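You operate a simulated robot arm through the tools that you are given. There is no shell and no other tool.

You run a simulated robot arm. Do the job below in one go: nothing can be reset, and whatever is moved stays where it is left.

TASK
Three buckets hang on the wrong numbers: rehang each on its own place.
Fine: stand bucket 4 on the blue mat to make room. Set down upright: square steel bucket.

It is judged by the outcome, as a careful person would: the job done as asked, and still so three seconds after it is handed in. It fails if anything else is knocked over, pushed out of place, dropped, spilled or broken.

THE ROBOT
A 7-joint arm with a two-finger parallel gripper, fixed in place. Base frame: the origin is at the foot of the arm, x ahead of it, y to its left, z up; the work surface is at about z = 0. Units: mm, rad, N and s.
With the tool pointing down near the work surface it reaches from about 240 to 620 mm from the base axis. Its first joint turns from -1.152 to 1.152 rad. Payload 2.6 kg.
The tool frame sits at the grasp point between the pads (the TCP): z along the fingers, y along the line on which they close. The tips reach 30 mm beyond it. The gripper opens to 94 mm. The fingers are 28 mm wide and 10 mm thick; the gripper's body (50 by 96 mm) begins 55 mm behind the TCP.
Orientation is that of the tool frame in the base frame, as [roll, pitch, yaw] about the fixed x, y, z axes, in that order (R = Rz(yaw) Ry(pitch) Rx(roll)). With the fingers straight down and closing along the base's y, the tool's x points along the base's -x, its y along +y and its z along -z.

THE INTERFACE
- The arm moves only by the tool play_rows. Its argument "rows" is a list that holds one entry, the list of rows, each a list of 7 numbers: the shift along the tool's x, y, z in mm, then the turn, a rotation vector about the tool's x, y, z in degrees, then the opening, from 0 (shut) to 1 (fully open). In form: [[[x, y, z, rx, ry, rz, fingers], ...]]. A call has 1 to 20 rows; each row shifts and turns the commanded pose from where the row before left it, along the tool's axes as they then stand. Each row takes 0.2 s and may step no farther than 50 mm and 0.15 rad from the row before; otherwise, or with a gripper value out of range, the whole call is refused. Where a pose cannot be reached the arm comes as near as it can. A force on the tool above 40 N (or 10 N above the force at the start of the call, whichever is more), or a blocked arm, ends the call early, and 0.2 s more pass. Each finger travels about 72 mm/s and halts on what it meets, pressing with about 35 N; the grip force reading is that of the motor and also rises with nothing between the fingers. The clock runs only during rows and for 0.2 s after the last one: add rows that do not move to give the fingers time. It gives the time, the measured TCP pose, the force on the tool (base axes), the opening and the grip force at its end, in the units of the frame above (readings bear some noise), with the torque about the TCP (base axes, N m) and any sound that the robot's microphone picked up.
- Cameras (640 x 400 px; columns grow to the right, rows downward): "scene" is fixed at [31.5, 426.4, 560]; the picture's right is [-0.80, -0.60, 0.00], its down [-0.40, 0.54, -0.74] and it looks along [0.44, -0.60, -0.67] (base axes); focal length 214 px, centre (320, 200). "wrist" rides on the gripper at [76, 14, -103] in the tool frame; the picture's right is [-0.18, 0.98, 0.00], its down [-0.75, -0.14, -0.64] and it looks along [-0.63, -0.12, 0.77] (tool axes); focal length 243 px, centre (320, 200). There is no depth. A picture from a camera that has moved, and an enlarged one, comes with that camera's place and axes in the base frame and with its lens. The place of the scene camera against the robot may be out by one fixed shift of up to 12 mm in any direction.
- capture(camera): a new picture of that camera. The clock stands still meanwhile.
- enlarge(camera, box): a new picture of the part [left, top, right, bottom] of that camera's present view, enlarged. The clock stands still meanwhile.
- finish_job(): hands the job in; it is judged then, once.

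Places have to be worked out from the pictures, the camera data and where the tool is seen. Open the gripper and draw the arm clear of the work before you hand the job in, unless the task says otherwise.

The tools are called after "Request:" as name(argument=value, ...) on one line, values as JSON. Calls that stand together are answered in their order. play_rows: Moves the arm, as the interface text tells. Its arguments: {"type":"object","properties":{"rows":{"type":"array","items":{"type":"array","items":{"type":"array","items":{"type":"number"}}}}},"required":["rows"]} The other tools are called the same way: capture (camera) takes a picture; enlarge (camera, box) takes an enlarged picture of a part of a camera's view; finish_job () hands the job in.

At the start:

```text
clock: 0.0
tcp_pos: [251.0, 157.9, 448.2]
tcp_rot: [-3.141, -0.002, -3.141]
contact_force: [0.4, 0.8, 0.0]
torque: [0.02, 0.0, -0.01]
finger_gap: 94.0
finger_force: 0.0
```

scene: 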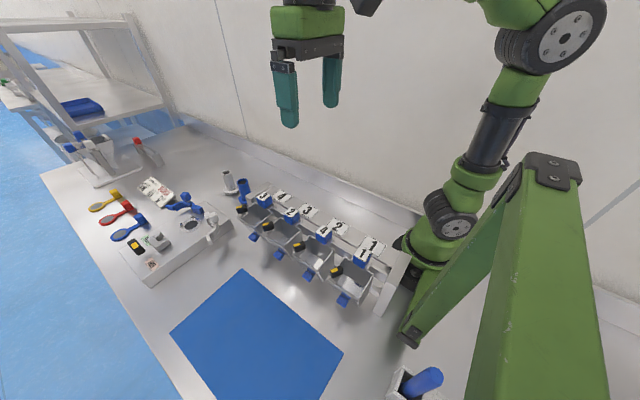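
wrist: 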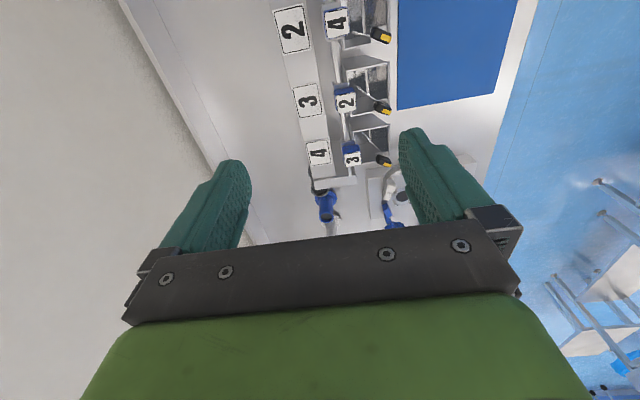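

I'll start by looking closely at the buckets on the rail and at the mat.

Request:
enlarge(camera="scene", box=[220, 160, 420, 320])

Request:
enlarge(camera="wrist", box=[260, 0, 460, 180])

Request:
enlarge(camera="scene", box=[40, 120, 260, 300])

```text
2.50 times, centred on (320, 240) of scene
camera zoom: at [31.5, 426.4, 560.0], right [-0.8, -0.6, 0.0], down [-0.4, 0.54, -0.74], along [0.44, -0.6, -0.67], focal length 536 px, centre (320, 100)
```

zoom: 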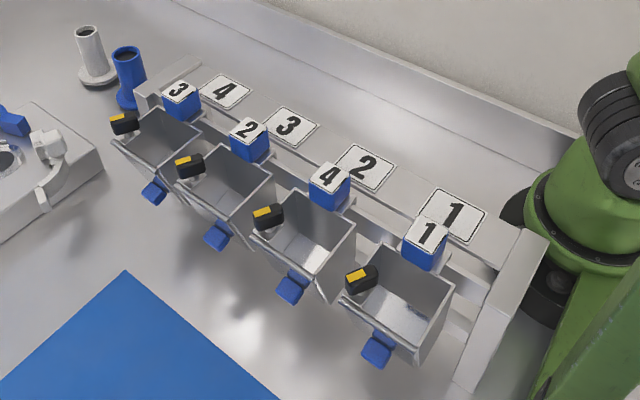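

```text
2.22 times, centred on (360, 90) of wrist
camera zoom: at [174.5, 172.0, 551.5], right [0.18, 0.98, 0.0], down [0.75, -0.14, 0.64], along [0.63, -0.12, -0.77], focal length 539 px, centre (231, 444)
```

zoom: 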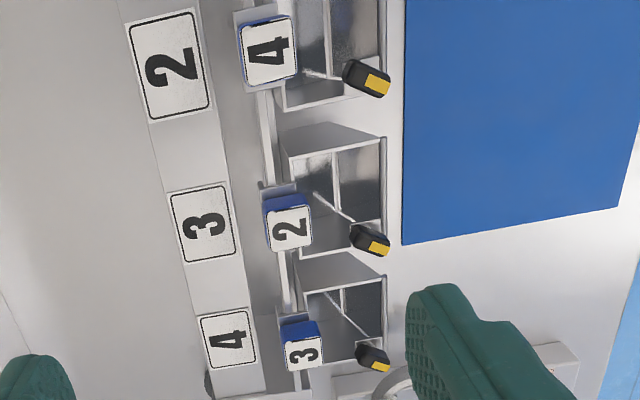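

```text
2.22 times, centred on (150, 210) of scene
camera zoom: at [31.5, 426.4, 560.0], right [-0.8, -0.6, 0.0], down [-0.4, 0.54, -0.74], along [0.44, -0.6, -0.67], focal length 477 px, centre (698, 178)
```

zoom: 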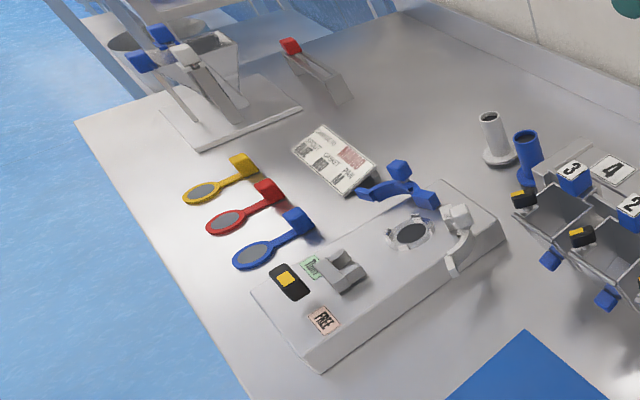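

Place 2 carries bucket 4, place 3 carries bucket 2 and place 4 carries bucket 3; bucket 1 is already right. I'll zoom in further to see how the buckets hang and where they can be gripped.

Request:
enlarge(camera="scene", box=[230, 180, 310, 270])

Request:
enlarge(camera="scene", box=[300, 210, 410, 320])

Request:
enlarge(camera="wrist", box=[320, 0, 410, 90])

Request:
enlarge(camera="wrist", box=[300, 70, 410, 190])

```text
4.44 times, centred on (270, 225) of scene
camera zoom: at [31.5, 426.4, 560.0], right [-0.8, -0.6, 0.0], down [-0.4, 0.54, -0.74], along [0.44, -0.6, -0.67], focal length 953 px, centre (542, 89)
```

zoom: 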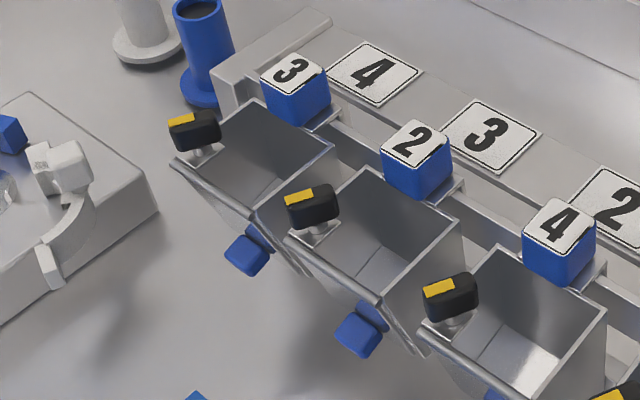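

```text
3.64 times, centred on (355, 265) of scene
camera zoom: at [31.5, 426.4, 560.0], right [-0.8, -0.6, 0.0], down [-0.4, 0.54, -0.74], along [0.44, -0.6, -0.67], focal length 780 px, centre (193, -36)
```

zoom: 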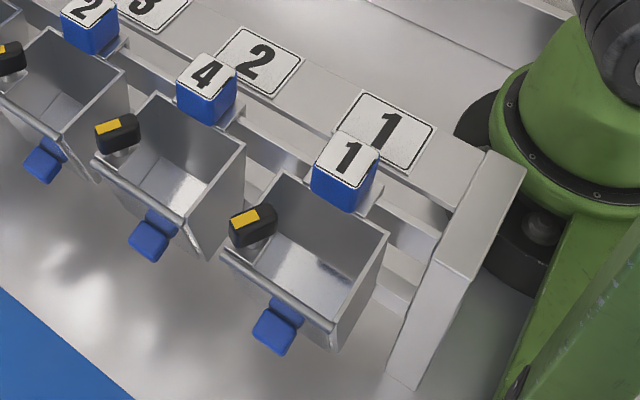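

```text
4.44 times, centred on (365, 45) of wrist
camera zoom: at [174.5, 172.0, 551.5], right [0.18, 0.98, 0.0], down [0.75, -0.14, 0.64], along [0.63, -0.12, -0.77], focal length 1078 px, centre (120, 889)
```

zoom: 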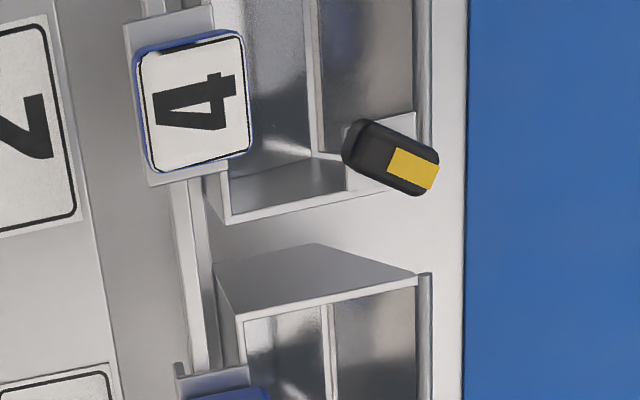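

```text
3.33 times, centred on (355, 130) of wrist
camera zoom: at [174.5, 172.0, 551.5], right [0.18, 0.98, 0.0], down [0.75, -0.14, 0.64], along [0.63, -0.12, -0.77], focal length 809 px, centre (203, 433)
```

zoom: 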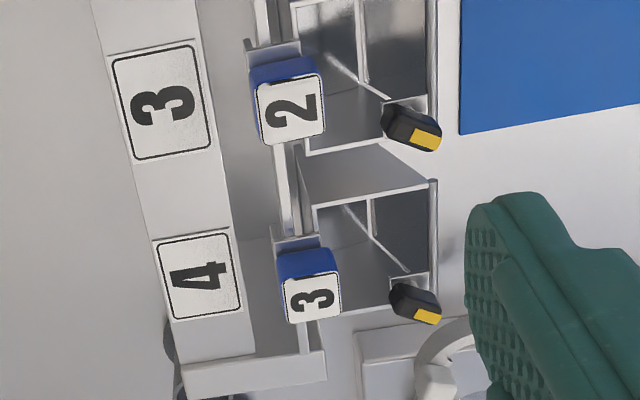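

The blue number blocks, about 28 mm square, sit on hook plates at about z 185–210, with x near 200, 290 and 380. Each bucket hangs in front of its block, and a black-yellow knob rests in it. I'll turn the tool 90° so the fingers close along x and the wrist camera looks at the bucket fronts.

Request:
play_rows(rows=[[[-13, 24, 32, 0, 0, 0, 1], [-13, 24, 33, 0, 0, 0, 1], [-13, 24, 33, 0, 0, 0, 1], [0, 0, 0, 0, 0, 8.1818, 1], [0, 0, 0, 0, 0, 8.1818, 1], [0, 0, 0, 0, 0, 8.1818, 1], [0, 0, 0, 0, 0, 8.1818, 1], [0, 0, 0, 0, 0, 8.1818, 1], [0, 0, 0, 0, 0, 8.1818, 1], [0, 0, 0, 0, 0, 8.1818, 1], [0, 0, 0, 0, 0, 8.1818, 1], [0, 0, 0, 0, 0, 8.1818, 1], [0, 0, 0, 0, 0, 8.1818, 1], [0, 0, 0, 0, 0, 8.1818, 1], [0, 0, 0, 0, 0, 0, 1]]])

Request:
capture(camera="wrist")

Request:
capture(camera="scene")

```text
clock: 3.2
tcp_pos: [289.4, 229.2, 351.0]
tcp_rot: [3.141, -0.001, 1.568]
contact_force: [0.3, 0.3, 0.5]
torque: [0.01, 0.03, 0.0]
finger_gap: 94.4
finger_force: 0.2
```

```text
taken
camera wrist: at [303.9, 305.8, 453.2], right [0.98, -0.19, 0.0], down [-0.14, -0.75, 0.64], along [-0.12, -0.63, -0.77], focal length 243 px, centre (320, 200)
```

wrist: 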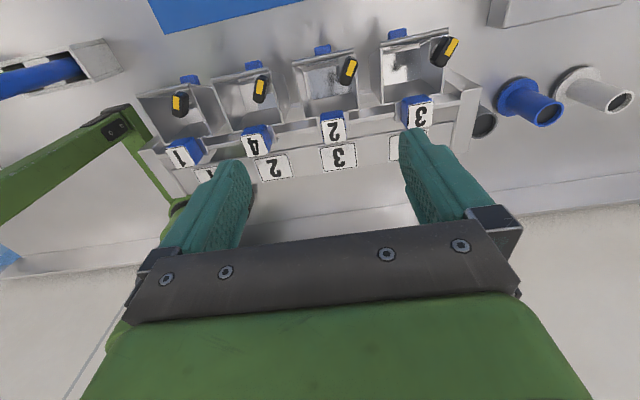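

```text
taken
```

scene: 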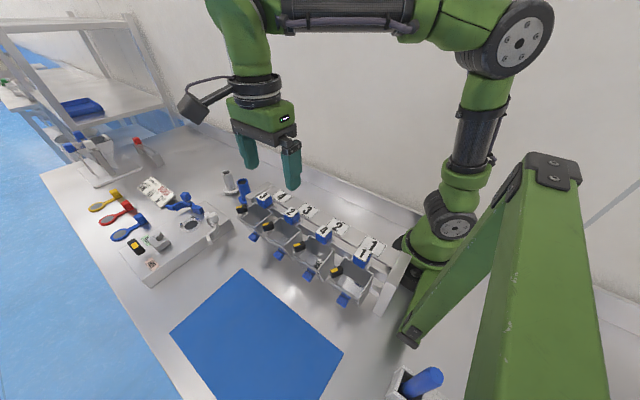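

Request:
enlarge(camera="wrist", box=[210, 30, 320, 190])

Request:
enlarge(camera="wrist", box=[280, 20, 380, 180])

Request:
enlarge(camera="wrist", box=[370, 10, 480, 150])

```text
2.50 times, centred on (265, 110) of wrist
camera zoom: at [303.9, 305.8, 453.2], right [0.98, -0.19, 0.0], down [-0.14, -0.75, 0.64], along [-0.12, -0.63, -0.77], focal length 606 px, centre (458, 425)
```

zoom: 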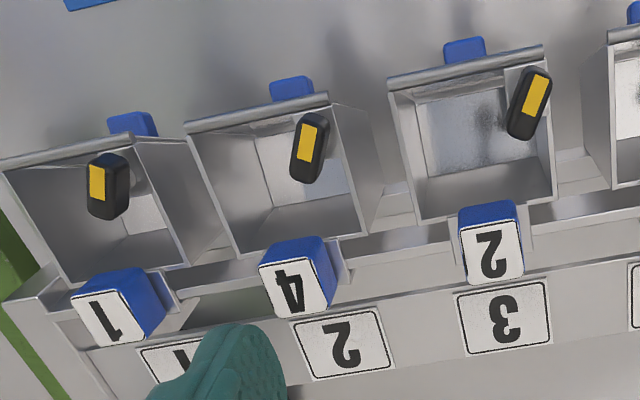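

```text
2.50 times, centred on (330, 100) of wrist
camera zoom: at [303.9, 305.8, 453.2], right [0.98, -0.19, 0.0], down [-0.14, -0.75, 0.64], along [-0.12, -0.63, -0.77], focal length 606 px, centre (295, 450)
```

zoom: 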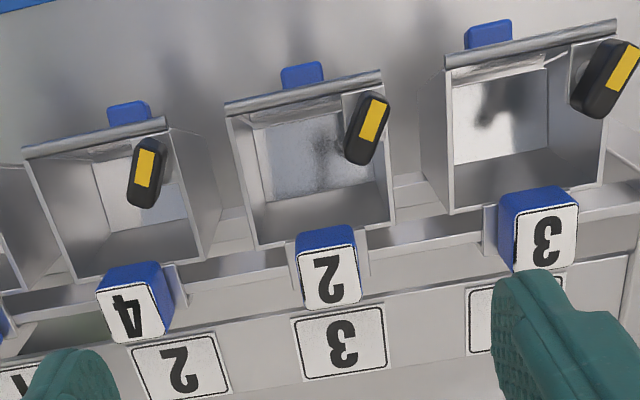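

```text
2.86 times, centred on (425, 80) of wrist
camera zoom: at [303.9, 305.8, 453.2], right [0.98, -0.19, 0.0], down [-0.14, -0.75, 0.64], along [-0.12, -0.63, -0.77], focal length 693 px, centre (20, 543)
```

zoom: 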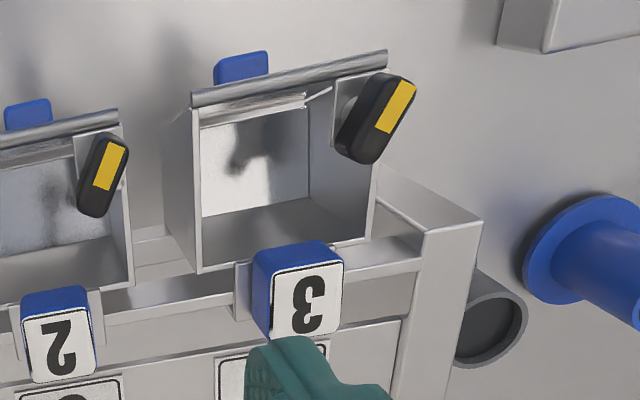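

From the two wrist views I put the block tops near z 191 and y 188, with the blocks at x ≈ 201.5, 298 and 394 (25 mm cubes). I'll move above block 4 for a close look at the hook plate.

Request:
play_rows(rows=[[[-10.25, -22, 22.75, 0, 0, 0, 1], [-10.25, -22, 22.75, 0, 0, 0, 1], [-10.25, -22, 22.75, 0, 0, 0, 1], [-10.25, -22, 22.75, 0, 0, 0, 1], [0, 0, 0, 0, 0, 0, 1]]])

Request:
capture(camera="wrist")

Request:
enlarge(camera="wrist", box=[230, 30, 410, 160])

Request:
enlarge(camera="scene", box=[240, 140, 400, 320])

```text
clock: 4.4
tcp_pos: [201.7, 187.1, 259.4]
tcp_rot: [-3.141, 0.0, 1.57]
contact_force: [-0.1, -0.7, 0.3]
torque: [-0.01, -0.02, -0.01]
finger_gap: 94.1
finger_force: 0.0
```

```text
taken
camera wrist: at [215.7, 264.2, 361.6], right [0.98, -0.18, 0.0], down [-0.14, -0.75, 0.64], along [-0.12, -0.63, -0.77], focal length 243 px, centre (320, 200)
```

wrist: 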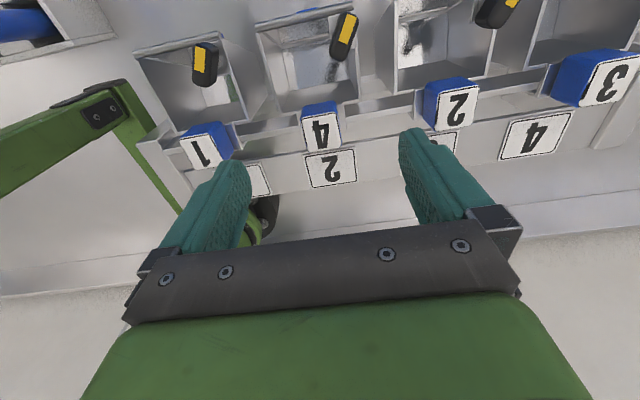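

```text
3.08 times, centred on (320, 95) of wrist
camera zoom: at [215.7, 264.2, 361.6], right [0.98, -0.18, 0.0], down [-0.14, -0.75, 0.64], along [-0.12, -0.63, -0.77], focal length 746 px, centre (320, 523)
```

zoom: 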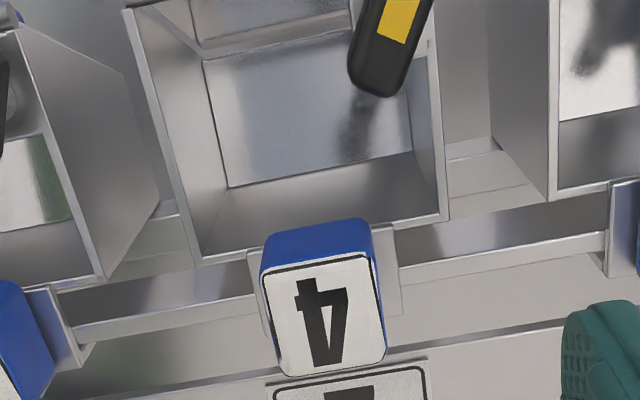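

```text
2.22 times, centred on (320, 230) of scene
camera zoom: at [31.5, 426.4, 560.0], right [-0.8, -0.6, 0.0], down [-0.4, 0.54, -0.74], along [0.44, -0.6, -0.67], focal length 477 px, centre (320, 133)
```

zoom: 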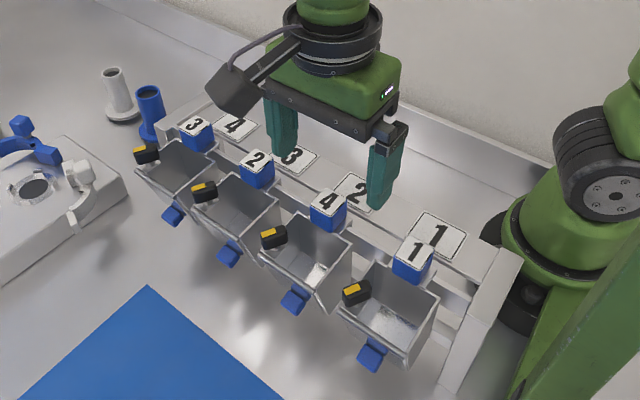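

Block 4's centre reads about (203, 188) with its top near z 191, and its hook plate sticks out about 6 mm either side at z ≈ 165. I'll narrow the fingers, go down to just above that plate and check alignment.

Request:
play_rows(rows=[[[0, 1, 0, 0, 0, 0, 0.62], [0.9, 0, 15, 0, 0, 0, 0.62], [0, 0, 15, 0, 0, 0, 0.62], [0, 0, 14, 0, 0, 0, 0.62], [0, 0, 0, 0, 0, 0, 0.62]]])

Request:
capture(camera="wrist")

Request:
enlarge(camera="wrist", box=[240, 60, 400, 180])

Request:
enlarge(camera="scene", box=[280, 170, 390, 290])

```text
clock: 5.6
tcp_pos: [202.5, 187.1, 216.0]
tcp_rot: [3.142, 0.0, 1.571]
contact_force: [0.2, -0.2, 0.4]
torque: [-0.03, -0.01, -0.03]
finger_gap: 58.2
finger_force: 0.0
```

```text
taken
camera wrist: at [217.3, 265.6, 318.6], right [0.98, -0.18, 0.0], down [-0.14, -0.75, 0.64], along [-0.12, -0.63, -0.77], focal length 243 px, centre (320, 200)
```

wrist: 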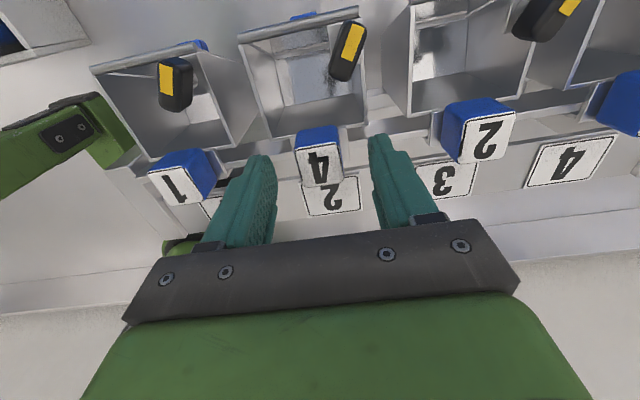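

```text
3.33 times, centred on (320, 120) of wrist
camera zoom: at [217.3, 265.6, 318.6], right [0.98, -0.18, 0.0], down [-0.14, -0.75, 0.64], along [-0.12, -0.63, -0.77], focal length 809 px, centre (320, 467)
```

zoom: 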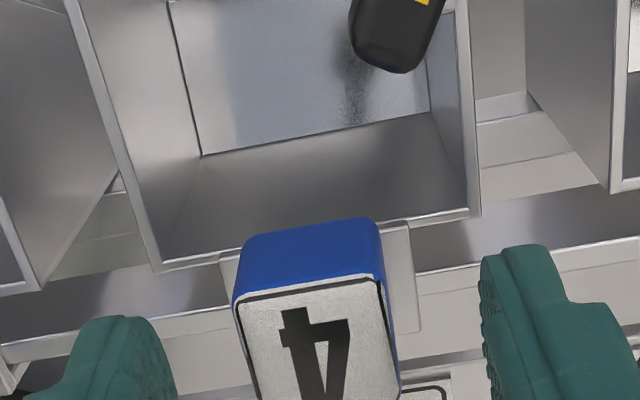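

```text
3.33 times, centred on (335, 230) of scene
camera zoom: at [31.5, 426.4, 560.0], right [-0.8, -0.6, 0.0], down [-0.4, 0.54, -0.74], along [0.44, -0.6, -0.67], focal length 715 px, centre (270, 100)
```

zoom: 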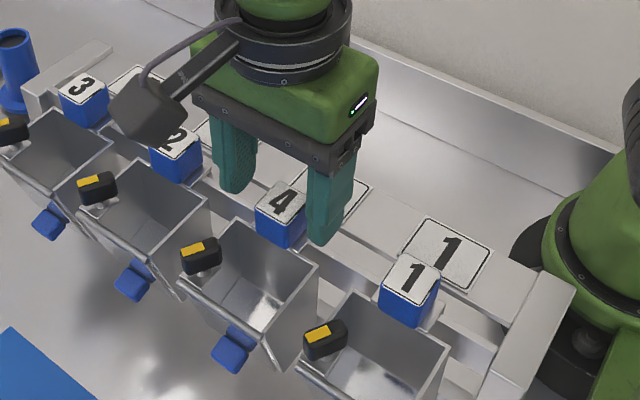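

The block sits centred between the fingers (x ≈ 202, y ≈ 187). I'll lower the fingertips to about z 172 around it and check clearance to the plate.

Request:
play_rows(rows=[[[0, 0, 7, 0, 0, 0, 0.55], [0, 0, 6, 0, 0, 0, 0.5], [0, 0, 0, 0, 0, 0, 0.5]]])

Request:
enlarge(camera="wrist", box=[240, 80, 400, 200])

Request:
enlarge(camera="scene", box=[290, 180, 370, 280])

```text
clock: 6.4
tcp_pos: [202.7, 189.1, 202.9]
tcp_rot: [-3.141, 0.0, 1.572]
contact_force: [-0.6, 0.3, 0.2]
torque: [-0.01, 0.02, 0.0]
finger_gap: 47.0
finger_force: 0.0
```

```text
3.33 times, centred on (320, 140) of wrist
camera zoom: at [217.0, 266.0, 305.5], right [0.98, -0.18, 0.0], down [-0.14, -0.75, 0.64], along [-0.12, -0.63, -0.77], focal length 809 px, centre (320, 400)
```

zoom: 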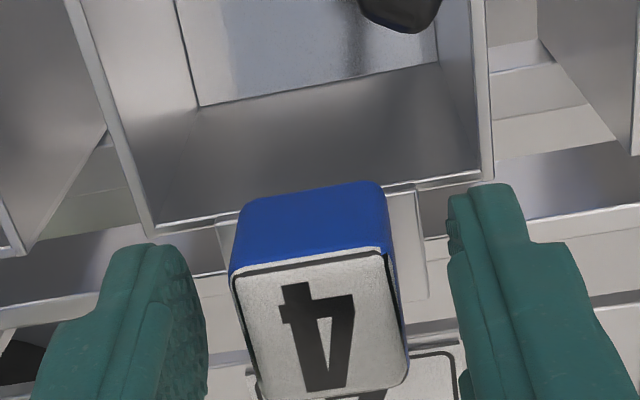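

```text
4.00 times, centred on (330, 230) of scene
camera zoom: at [31.5, 426.4, 560.0], right [-0.8, -0.6, 0.0], down [-0.4, 0.54, -0.74], along [0.44, -0.6, -0.67], focal length 858 px, centre (280, 80)
```

zoom: 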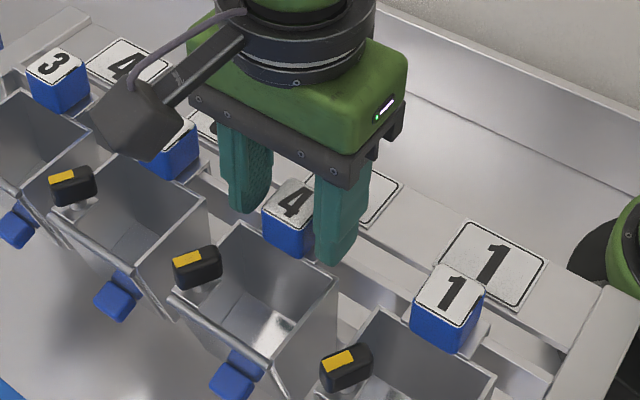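

The tips are beside the block, about 3–4 mm above its base. I'll close on it.

Request:
play_rows(rows=[[[0, 0, 0, 0, 0, 0, 0.35], [0, 0, 0, 0, 0, 0, 0.2], [0, 0, 0, 0, 0, 0, 0.1], [0, 0, 0, 0, 0, 0, 0.0], [0, 0, 0, 0, 0, 0, 0.0]]])

Request:
enlarge(camera="wrist", box=[240, 80, 400, 200])

```text
clock: 7.6
tcp_pos: [202.7, 187.9, 204.2]
tcp_rot: [-3.141, 0.001, 1.57]
contact_force: [-1.1, 0.5, -0.3]
torque: [0.04, 0.02, -0.02]
finger_gap: 27.7
finger_force: 35.3
```

```text
3.33 times, centred on (320, 140) of wrist
camera zoom: at [216.9, 266.1, 305.6], right [0.98, -0.18, 0.0], down [-0.14, -0.75, 0.64], along [-0.12, -0.63, -0.77], focal length 809 px, centre (320, 400)
```

zoom: 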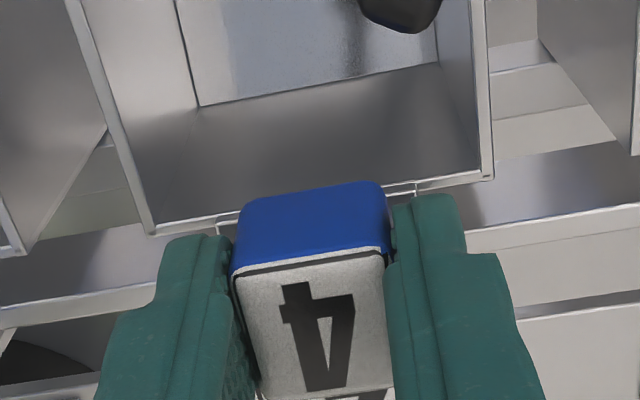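

Gripped at a 27.7 mm gap with 35 N, and nothing shifted. I'll lift straight up a little and check how the weight and tilt respond.

Request:
play_rows(rows=[[[0, 0, -2, 0, 0, 0, 0], [0, 0, -3, 0, 0, 0, 0], [0, 0, -4, 0, 0, 0, 0], [0, 0, -4, 0, 0, 0, 0], [0, 0, 0, 0, 0, 0, 0]]])

Request:
capture(camera="wrist")

Request:
enlarge(camera="scene", box=[270, 160, 390, 300])

```text
clock: 8.8
tcp_pos: [202.2, 188.8, 216.2]
tcp_rot: [3.141, 0.0, 1.572]
contact_force: [0.3, 4.5, -5.5]
torque: [0.46, -0.05, -0.07]
finger_gap: 27.4
finger_force: 35.0
```

```text
taken
camera wrist: at [217.0, 265.9, 318.5], right [0.98, -0.18, 0.0], down [-0.14, -0.75, 0.64], along [-0.12, -0.63, -0.77], focal length 243 px, centre (320, 200)
```

wrist: 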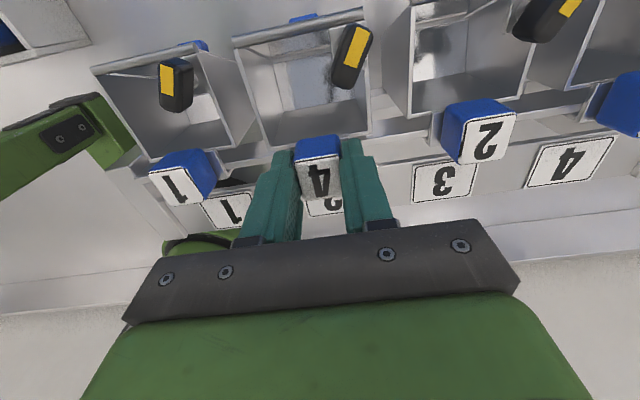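

```text
2.86 times, centred on (330, 230) of scene
camera zoom: at [31.5, 426.4, 560.0], right [-0.8, -0.6, 0.0], down [-0.4, 0.54, -0.74], along [0.44, -0.6, -0.67], focal length 613 px, centre (291, 114)
```

zoom: 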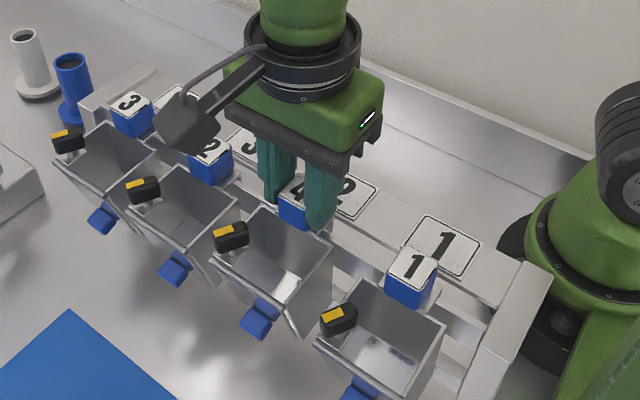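

The bucket has come up with the gripper, with about 5.5 N of load plus some sideways contact from the rail. I'll compare the same enlarged view for tilt before lifting further.

Request:
enlarge(camera="wrist", box=[240, 80, 400, 200])

Request:
enlarge(camera="wrist", box=[220, 0, 380, 120])

```text
3.33 times, centred on (320, 140) of wrist
camera zoom: at [217.0, 265.9, 318.5], right [0.98, -0.18, 0.0], down [-0.14, -0.75, 0.64], along [-0.12, -0.63, -0.77], focal length 809 px, centre (320, 400)
```

zoom: 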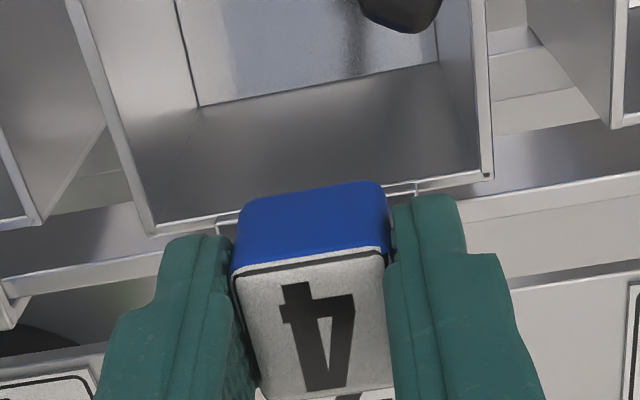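

```text
3.33 times, centred on (300, 60) of wrist
camera zoom: at [217.0, 265.9, 318.5], right [0.98, -0.18, 0.0], down [-0.14, -0.75, 0.64], along [-0.12, -0.63, -0.77], focal length 809 px, centre (387, 667)
```

zoom: 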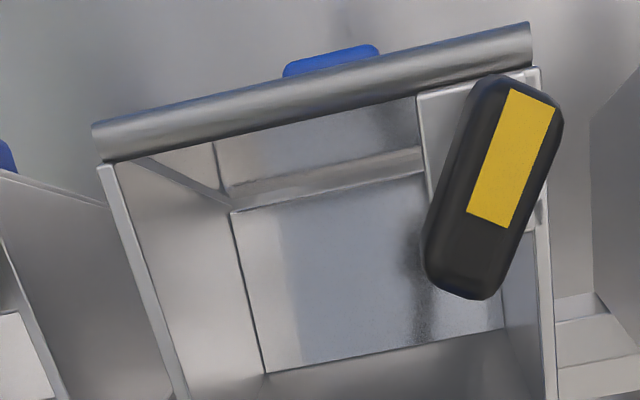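

There is no tilt at all relative to the gripper, so the hold is firm. I'll keep lifting straight up.

Request:
play_rows(rows=[[[0, 0, -5, 0, 0, 0, 0], [0, 0, -6, 0, 0, 0, 0], [0, 0, -7, 0, 0, 0, 0], [0, 0, -7, 0, 0, 0, 0], [0, 0, 0, 0, 0, 0, 0]]])

Request:
capture(camera="wrist")

Request:
enlarge(camera="scene", box=[270, 160, 390, 300])

```text
clock: 10.0
tcp_pos: [201.9, 190.3, 241.2]
tcp_rot: [3.139, 0.0, 1.57]
contact_force: [0.1, -0.4, -3.0]
torque: [-0.1, 0.04, 0.02]
finger_gap: 27.4
finger_force: 34.7
```

```text
taken
camera wrist: at [216.9, 265.9, 343.6], right [0.98, -0.18, 0.0], down [-0.14, -0.75, 0.64], along [-0.12, -0.63, -0.77], focal length 243 px, centre (320, 200)
```

wrist: 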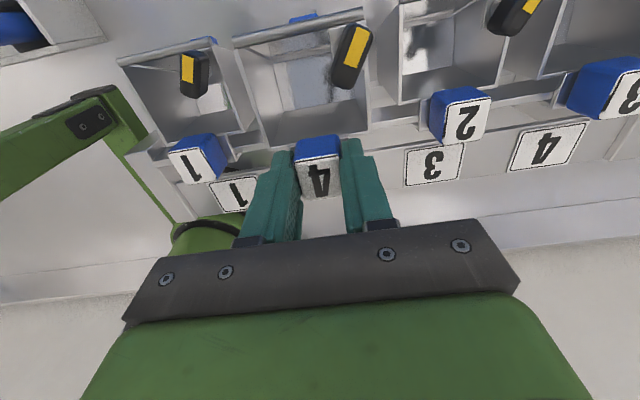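

```text
2.86 times, centred on (330, 230) of scene
camera zoom: at [31.5, 426.4, 560.0], right [-0.8, -0.6, 0.0], down [-0.4, 0.54, -0.74], along [0.44, -0.6, -0.67], focal length 613 px, centre (291, 114)
```

zoom: 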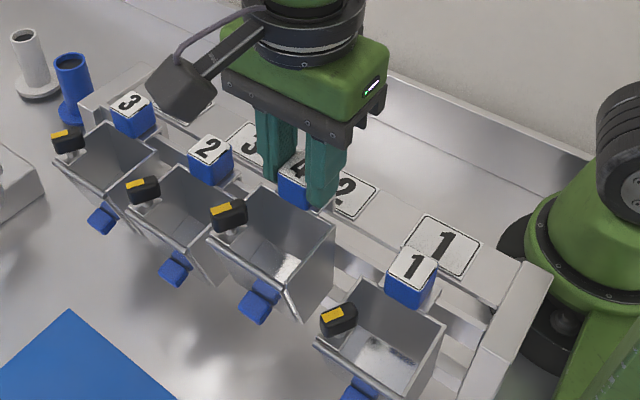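

The bucket is now free of the rail: 3 N of load and a small, steady torque. I'll rise a bit more, carry it forward off the rail and then over the mat to about (290, 345).

Request:
play_rows(rows=[[[0, 0, -8, 0, 0, 0, 0], [0, 0, -8, 0, 0, 0, 0], [8, 0, 0, 0, 0, 0, 0], [15, 0, 0, 0, 0, 0, 0], [20, 0, 0, 0, 0, 0, 0], [20, 0, 0, 0, 0, 0, 0], [20, 0, 0, 0, 0, 0, 0], [15, 15, 0, 0, 0, 0, 0], [15, 18, 0, 0, 0, 0, 0], [15, 18, 0, 0, 0, 0, 0], [12, 18, 0, 0, 0, 0, 0], [9, 12, 0, 0, 0, 0, 0], [6, 6, 0, 0, 0, 0, 0], [0, 0, 0, 0, 0, 0, 0], [0, 0, 0, 0, 0, 0, 0]]])

Request:
capture(camera="wrist")

Request:
capture(camera="scene")

```text
clock: 13.2
tcp_pos: [289.3, 343.6, 256.8]
tcp_rot: [-3.141, 0.0, 1.571]
contact_force: [-0.8, 0.3, -3.8]
torque: [-0.04, -0.01, 0.0]
finger_gap: 27.3
finger_force: 34.9
```

```text
taken
camera wrist: at [303.9, 420.7, 359.4], right [0.98, -0.18, 0.0], down [-0.14, -0.75, 0.64], along [-0.12, -0.63, -0.77], focal length 243 px, centre (320, 200)
```

wrist: 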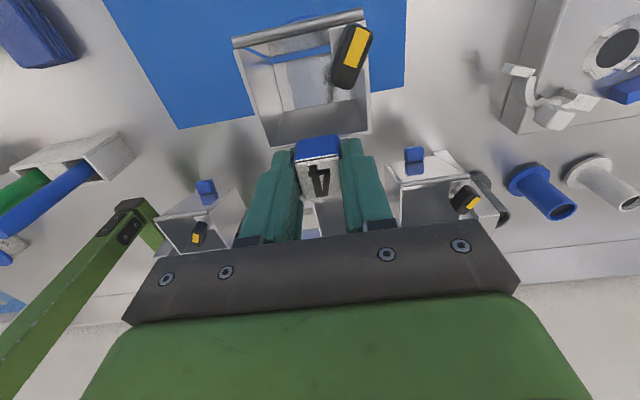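

```text
taken
```

scene: 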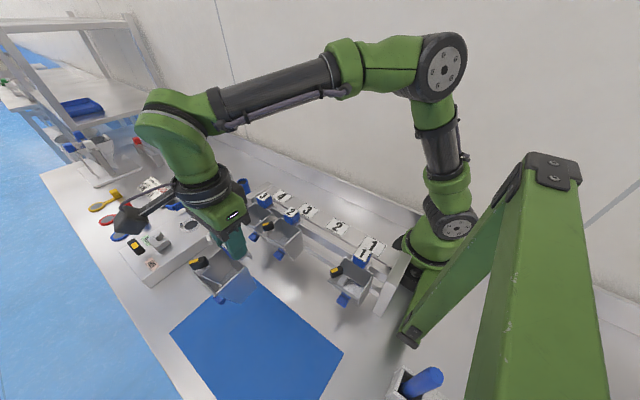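

The bucket is level over the mat, which spans about x 58–402 from y ≈ 305 outward. I'll go down most of the way, then creep.

Request:
play_rows(rows=[[[4, 0, 8, 0, 0, 0, 0], [4, 0, 14, 0, 0, 0, 0], [4, 0, 14, 0, 0, 0, 0], [4, 0, 14, 0, 0, 0, 0], [0, 0, 14, 0, 0, 0, 0], [0, 0, 10, 0, 0, 0, 0], [0, 0, 6, 0, 0, 0, 0], [0, 0, 0, 0, 0, 0, 0]]])

Request:
capture(camera="scene")

Request:
enlarge(camera="scene", box=[160, 220, 300, 340])

Request:
capture(camera="wrist")

```text
clock: 15.0
tcp_pos: [290.1, 359.1, 177.8]
tcp_rot: [-3.141, 0.0, 1.571]
contact_force: [-0.1, 1.1, -3.2]
torque: [-0.09, 0.0, -0.01]
finger_gap: 27.4
finger_force: 34.9
```

```text
taken
```

scene: 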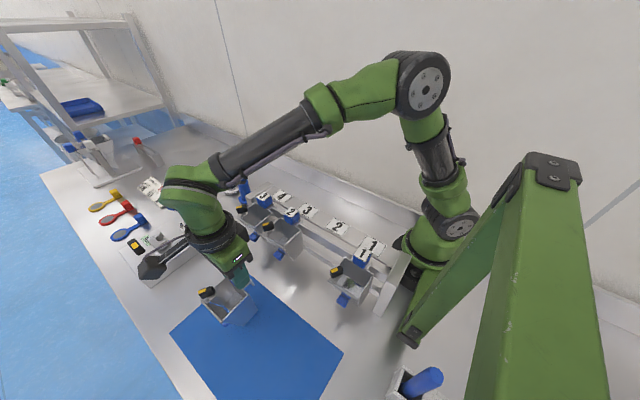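

```text
3.33 times, centred on (230, 280) of scene
camera zoom: at [31.5, 426.4, 560.0], right [-0.8, -0.6, 0.0], down [-0.4, 0.54, -0.74], along [0.44, -0.6, -0.67], focal length 715 px, centre (620, -67)
```

zoom: 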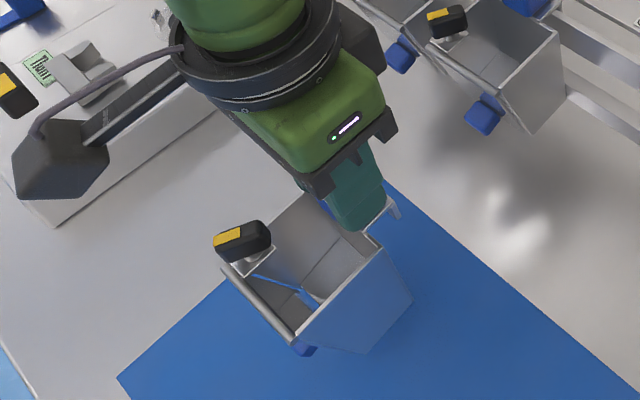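

```text
taken
camera wrist: at [304.3, 437.2, 278.9], right [0.98, -0.18, 0.0], down [-0.14, -0.75, 0.64], along [-0.12, -0.63, -0.77], focal length 243 px, centre (320, 200)
```

wrist: 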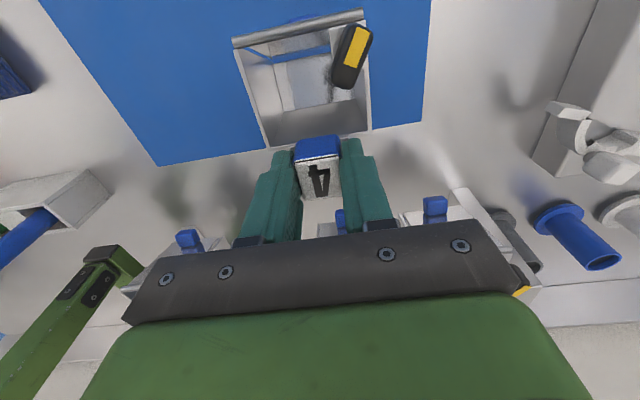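

It's over the mat with its floor roughly 30–40 mm up. I'll creep down in small steps, watching the force.

Request:
play_rows(rows=[[[0, 0, 5, 0, 0, 0, 0], [0, 0, 5, 0, 0, 0, 0], [0, 0, 4, 0, 0, 0, 0], [0, 0, 0, 0, 0, 0, 0]]])

Request:
enlarge(camera="scene", box=[160, 240, 300, 360])

```text
clock: 16.0
tcp_pos: [289.5, 361.2, 162.8]
tcp_rot: [3.14, -0.001, 1.57]
contact_force: [-0.3, -0.2, -3.7]
torque: [-0.09, -0.02, 0.02]
finger_gap: 27.4
finger_force: 35.0
```

```text
3.33 times, centred on (230, 300) of scene
camera zoom: at [31.5, 426.4, 560.0], right [-0.8, -0.6, 0.0], down [-0.4, 0.54, -0.74], along [0.44, -0.6, -0.67], focal length 715 px, centre (620, -133)
```

zoom: 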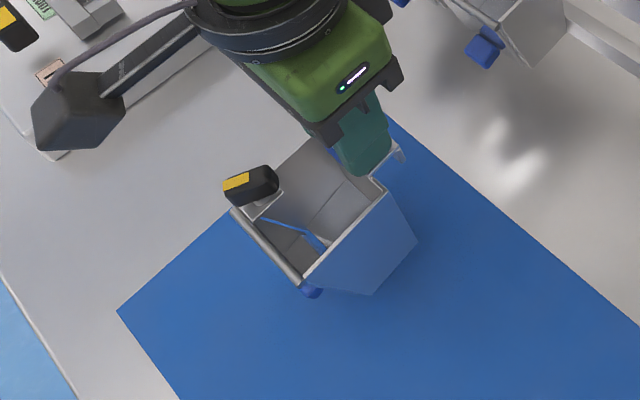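

Request:
play_rows(rows=[[[0, 0, 4, 0, 0, 0, 0], [0, 0, 4, 0, 0, 0, 0], [0, 0, 3, 0, 0, 0, 0], [0, 0, 0, 0, 0, 0, 0]]])

Request:
enlarge(camera="scene", box=[180, 250, 280, 350])

```text
clock: 17.0
tcp_pos: [289.2, 359.8, 151.9]
tcp_rot: [-3.141, 0.001, 1.572]
contact_force: [-1.0, 0.8, -3.5]
torque: [-0.09, 0.0, 0.01]
finger_gap: 27.5
finger_force: 34.6
```

```text
4.00 times, centred on (230, 300) of scene
camera zoom: at [31.5, 426.4, 560.0], right [-0.8, -0.6, 0.0], down [-0.4, 0.54, -0.74], along [0.44, -0.6, -0.67], focal length 858 px, centre (680, -200)
```

zoom: 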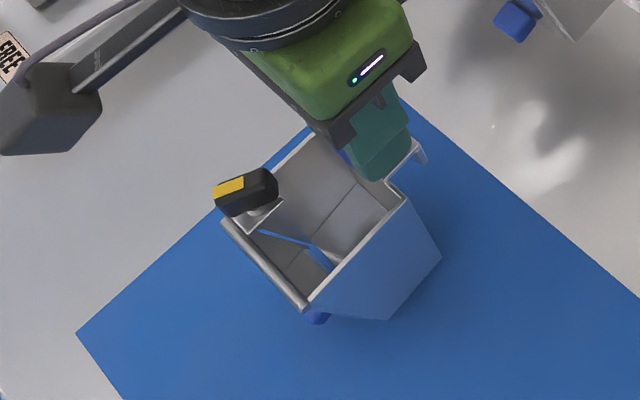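

No contact yet. I'll keep creeping down.

Request:
play_rows(rows=[[[0, 0, 3, 0, 0, 0, 0], [0, 0, 3, 0, 0, 0, 0], [0, 0, 2, 0, 0, 0, 0], [0, 0, 0, 0, 0, 0, 0]]])

```text
clock: 18.0
tcp_pos: [289.3, 360.1, 144.3]
tcp_rot: [3.14, -0.001, 1.571]
contact_force: [1.1, -0.5, -3.6]
torque: [-0.09, 0.02, -0.02]
finger_gap: 27.4
finger_force: 34.6
```

Still hanging freely at −3.6 N. I'll take a few more small steps.

Request:
play_rows(rows=[[[0, 0, 2, 0, 0, 0, 0], [0, 0, 2, 0, 0, 0, 0], [0, 0, 2, 0, 0, 0, 0], [0, 0, 0, 0, 0, 0, 0]]])

```text
clock: 19.0
tcp_pos: [289.8, 360.2, 136.7]
tcp_rot: [-3.141, -0.001, 1.571]
contact_force: [0.5, 0.4, -3.7]
torque: [-0.09, -0.01, -0.02]
finger_gap: 27.7
finger_force: 34.8
```

Request:
enlarge(camera="scene", box=[180, 250, 280, 350])

Request:
capture(camera="wrist")

```text
4.00 times, centred on (230, 300) of scene
camera zoom: at [31.5, 426.4, 560.0], right [-0.8, -0.6, 0.0], down [-0.4, 0.54, -0.74], along [0.44, -0.6, -0.67], focal length 858 px, centre (680, -200)
```

zoom: 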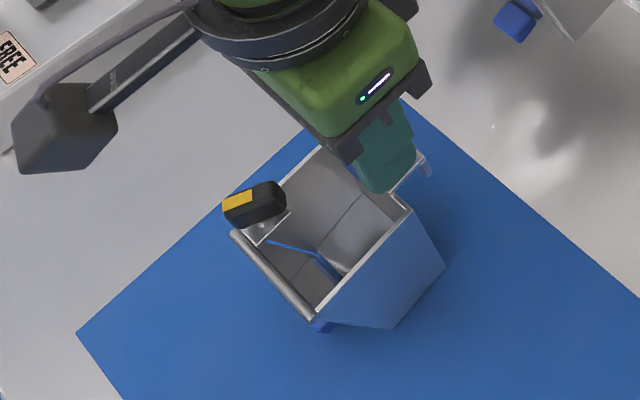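

```text
taken
camera wrist: at [304.0, 437.2, 239.9], right [0.98, -0.18, 0.0], down [-0.14, -0.75, 0.64], along [-0.12, -0.63, -0.77], focal length 243 px, centre (320, 200)
```

wrist: 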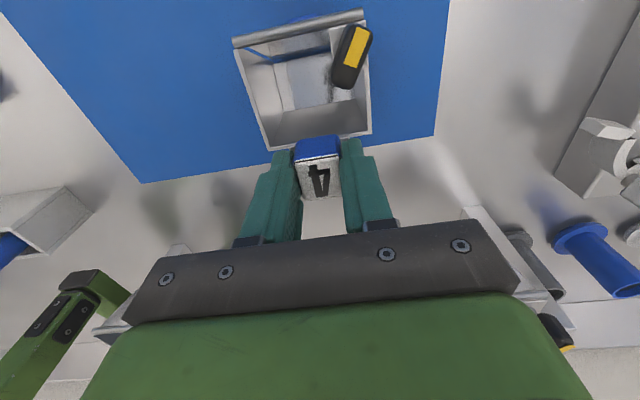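

Request:
play_rows(rows=[[[0, 0, 1.5, 0, 0, 0, 0], [0, 0, 1.5, 0, 0, 0, 0], [0, 0, 1.5, 0, 0, 0, 0], [0, 0, 0, 0, 0, 0, 0]]])

```text
clock: 20.0
tcp_pos: [289.9, 359.2, 133.9]
tcp_rot: [-3.141, 0.0, 1.57]
contact_force: [-1.0, -2.3, 1.5]
torque: [-0.15, 0.09, 0.04]
finger_gap: 27.5
finger_force: 34.5
```

The floor has touched the mat: the force went from −3.7 N to +1.5 N. I'll check that it sits level and then open the fingers.

Request:
enlarge(camera="scene", box=[180, 250, 280, 350])

Request:
enlarge(camera="wrist", box=[220, 0, 400, 200])

```text
4.00 times, centred on (230, 300) of scene
camera zoom: at [31.5, 426.4, 560.0], right [-0.8, -0.6, 0.0], down [-0.4, 0.54, -0.74], along [0.44, -0.6, -0.67], focal length 858 px, centre (680, -200)
```

zoom: 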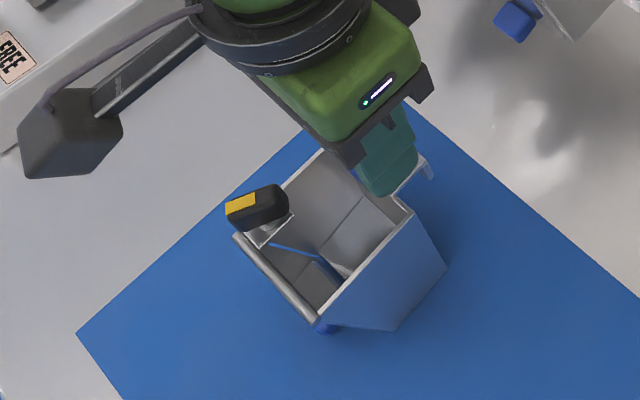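

```text
2.00 times, centred on (310, 100) of wrist
camera zoom: at [303.8, 437.0, 236.1], right [0.98, -0.18, 0.0], down [-0.14, -0.75, 0.64], along [-0.12, -0.63, -0.77], focal length 485 px, centre (340, 400)
```

zoom: 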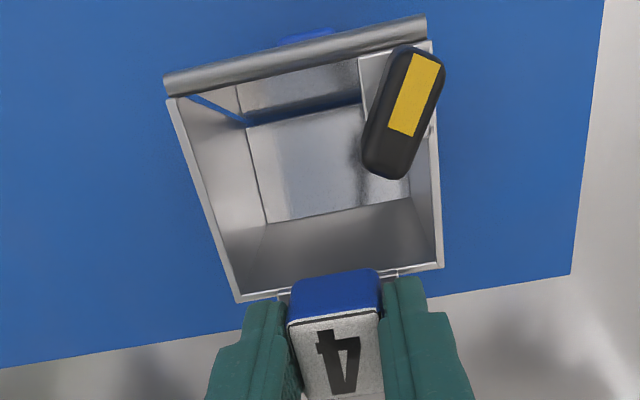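

It's level on the mat. I'll release gently and check that it stays put.

Request:
play_rows(rows=[[[0, 0, 0, 0, 0, 0, 0.28], [0, 0, 0, 0, 0, 0, 0.31], [0, 0, 0, 0, 0, 0, 0.36], [0, 0, 0, 0, 0, 0, 0.45], [0, 0, 0, 0, 0, 0, 0.5], [0, 0, 0, 0, 0, 0, 0.5]]])

Request:
enlarge(camera="wrist", box=[220, 0, 400, 200])

Request:
enlarge(camera="scene", box=[180, 250, 280, 350])

```text
clock: 21.4
tcp_pos: [290.2, 359.7, 134.2]
tcp_rot: [3.14, -0.001, 1.571]
contact_force: [0.2, -1.0, -0.1]
torque: [0.0, 0.01, -0.01]
finger_gap: 47.1
finger_force: 0.1
```

```text
2.00 times, centred on (310, 100) of wrist
camera zoom: at [303.8, 437.1, 235.8], right [0.98, -0.18, 0.0], down [-0.14, -0.75, 0.64], along [-0.12, -0.63, -0.77], focal length 485 px, centre (340, 400)
```

zoom: 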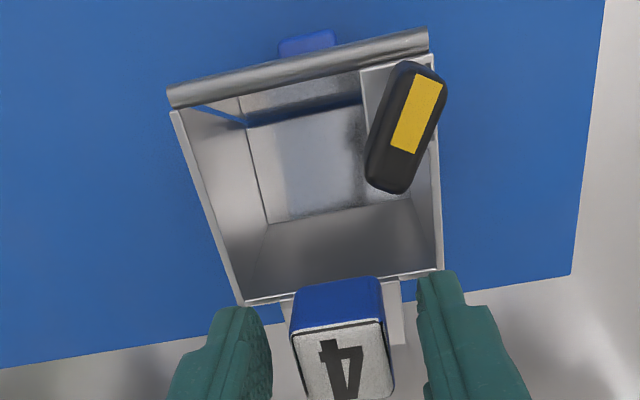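

```text
4.00 times, centred on (230, 300) of scene
camera zoom: at [31.5, 426.4, 560.0], right [-0.8, -0.6, 0.0], down [-0.4, 0.54, -0.74], along [0.44, -0.6, -0.67], focal length 858 px, centre (680, -200)
```

zoom: 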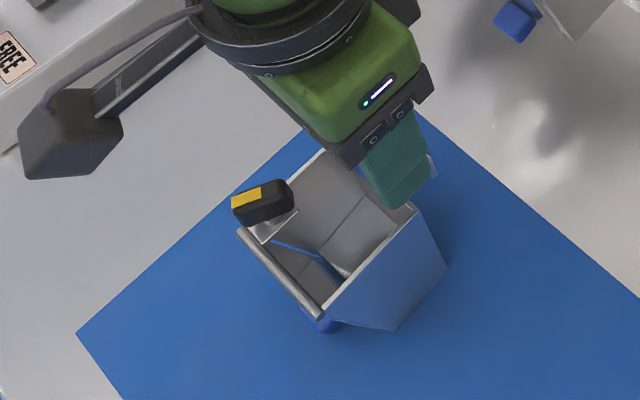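

Bucket 4 stands free and settled squarely on the mat. I'll raise the gripper straight up and travel to above bucket 2 at place 3.

Request:
play_rows(rows=[[[0, 0, -8, 0, 0, 0, 0.5], [0, 0, -15, 0, 0, 0, 0.5], [0, 0, -30, 0, 0, 0, 0.55], [0, 0, -40, 0, 0, 0, 0.6], [0, 0, -34, 0, 0, 0, 0.62], [-25, 1, 0, 0, 0, 0, 0.62], [-40, 2, 0, 0, 0, 0, 0.62], [-40, 2, 0, 0, 0, 0, 0.62], [-40, 2, 0, 0, 0, 0, 0.62], [-26.1, 0.5, 0, 0, 0, 0, 0.62], [0, 0, 0, 0, 0, 0, 0.62], [0, 0, 0, 0, 0, 0, 0.62]]])

Request:
capture(camera="wrist")

Request:
enlarge(camera="wrist", box=[230, 30, 410, 160])

Request:
enlarge(camera="scene", box=[180, 160, 400, 350])

```text
clock: 24.0
tcp_pos: [296.9, 188.1, 259.8]
tcp_rot: [3.141, 0.0, 1.57]
contact_force: [0.2, 0.0, 1.1]
torque: [0.02, -0.01, 0.01]
finger_gap: 58.1
finger_force: 0.1
```

```text
taken
camera wrist: at [311.6, 265.7, 362.0], right [0.98, -0.18, 0.0], down [-0.14, -0.75, 0.64], along [-0.12, -0.63, -0.77], focal length 243 px, centre (320, 200)
```

wrist: 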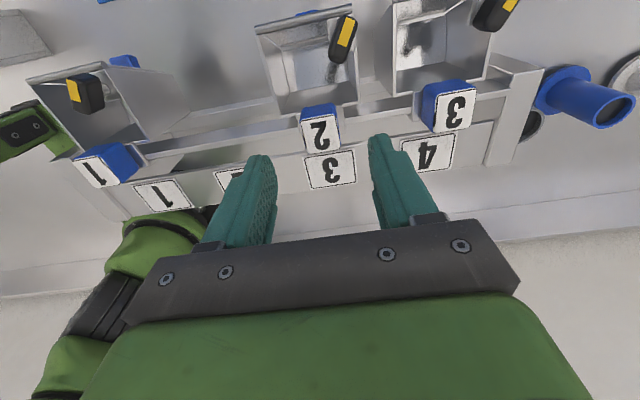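

```text
3.08 times, centred on (320, 95) of wrist
camera zoom: at [311.6, 265.7, 362.0], right [0.98, -0.18, 0.0], down [-0.14, -0.75, 0.64], along [-0.12, -0.63, -0.77], focal length 746 px, centre (320, 523)
```

zoom: 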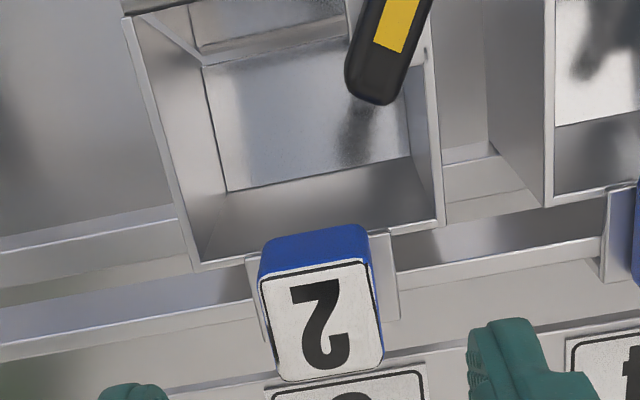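

```text
2.11 times, centred on (290, 255) of scene
camera zoom: at [31.5, 426.4, 560.0], right [-0.8, -0.6, 0.0], down [-0.4, 0.54, -0.74], along [0.44, -0.6, -0.67], focal length 452 px, centre (383, 84)
```

zoom: 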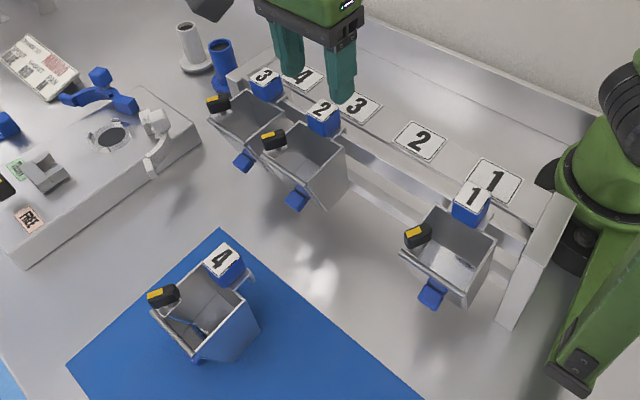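

Bucket 4 stands upright on the mat. Block 2 is centred between the fingers (x ≈ 297.8, y same as before), so I'll descend to the same height and close.

Request:
play_rows(rows=[[[0.1, 0.3, 15, 0, 0, 0, 0.6], [0, 0, 15, 0, 0, 0, 0.58], [0, 0, 14, 0, 0, 0, 0.55], [0, 0, 7, 0, 0, 0, 0.5], [0, 0, 6.5, 0, 0, 0, 0.5], [0, 0, 0, 0, 0, 0, 0.5]]])

Request:
enlarge(camera="wrist", box=[240, 80, 400, 200])

```text
clock: 25.4
tcp_pos: [297.1, 189.7, 201.6]
tcp_rot: [3.141, -0.001, 1.571]
contact_force: [0.4, 1.1, -1.0]
torque: [0.01, 0.0, 0.0]
finger_gap: 47.0
finger_force: 0.0
```

```text
3.33 times, centred on (320, 140) of wrist
camera zoom: at [311.7, 266.3, 304.9], right [0.98, -0.18, 0.0], down [-0.14, -0.75, 0.64], along [-0.12, -0.63, -0.77], focal length 809 px, centre (320, 400)
```

zoom: 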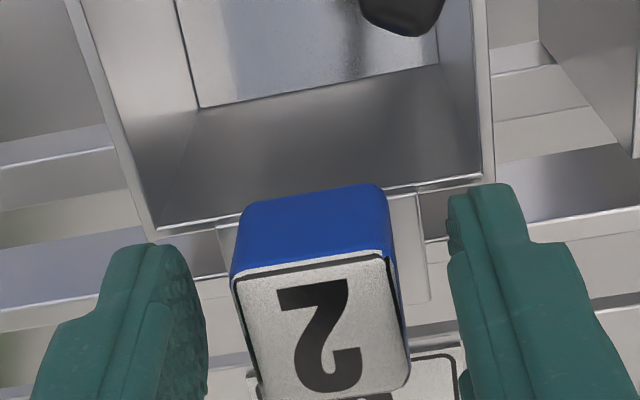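

The alignment matches the first grasp. Closing on block 2.

Request:
play_rows(rows=[[[0, 0, 0, 0, 0, 0, 0.35], [0, 0, 0, 0, 0, 0, 0.2], [0, 0, 0, 0, 0, 0, 0.1], [0, 0, 0, 0, 0, 0, 0.0], [0, 0, 0, 0, 0, 0, 0.0]]])

Request:
enlarge(camera="wrist", box=[240, 80, 400, 200])

```text
clock: 26.6
tcp_pos: [296.6, 188.5, 203.4]
tcp_rot: [-3.141, 0.0, 1.57]
contact_force: [1.7, 1.5, -0.2]
torque: [-0.02, 0.02, -0.01]
finger_gap: 27.6
finger_force: 34.6
```

```text
3.33 times, centred on (320, 140) of wrist
camera zoom: at [311.7, 266.4, 305.1], right [0.98, -0.18, 0.0], down [-0.14, -0.75, 0.64], along [-0.12, -0.63, -0.77], focal length 809 px, centre (320, 400)
```

zoom: 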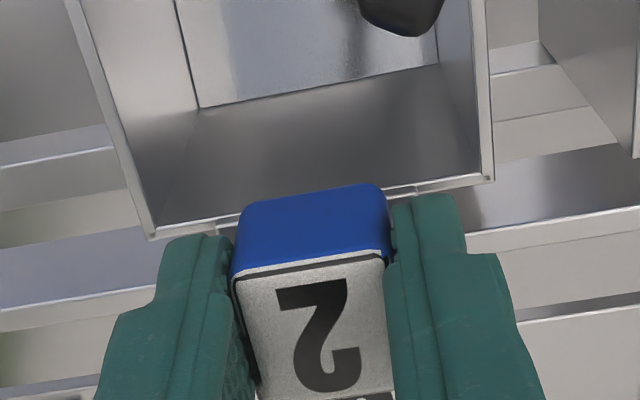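

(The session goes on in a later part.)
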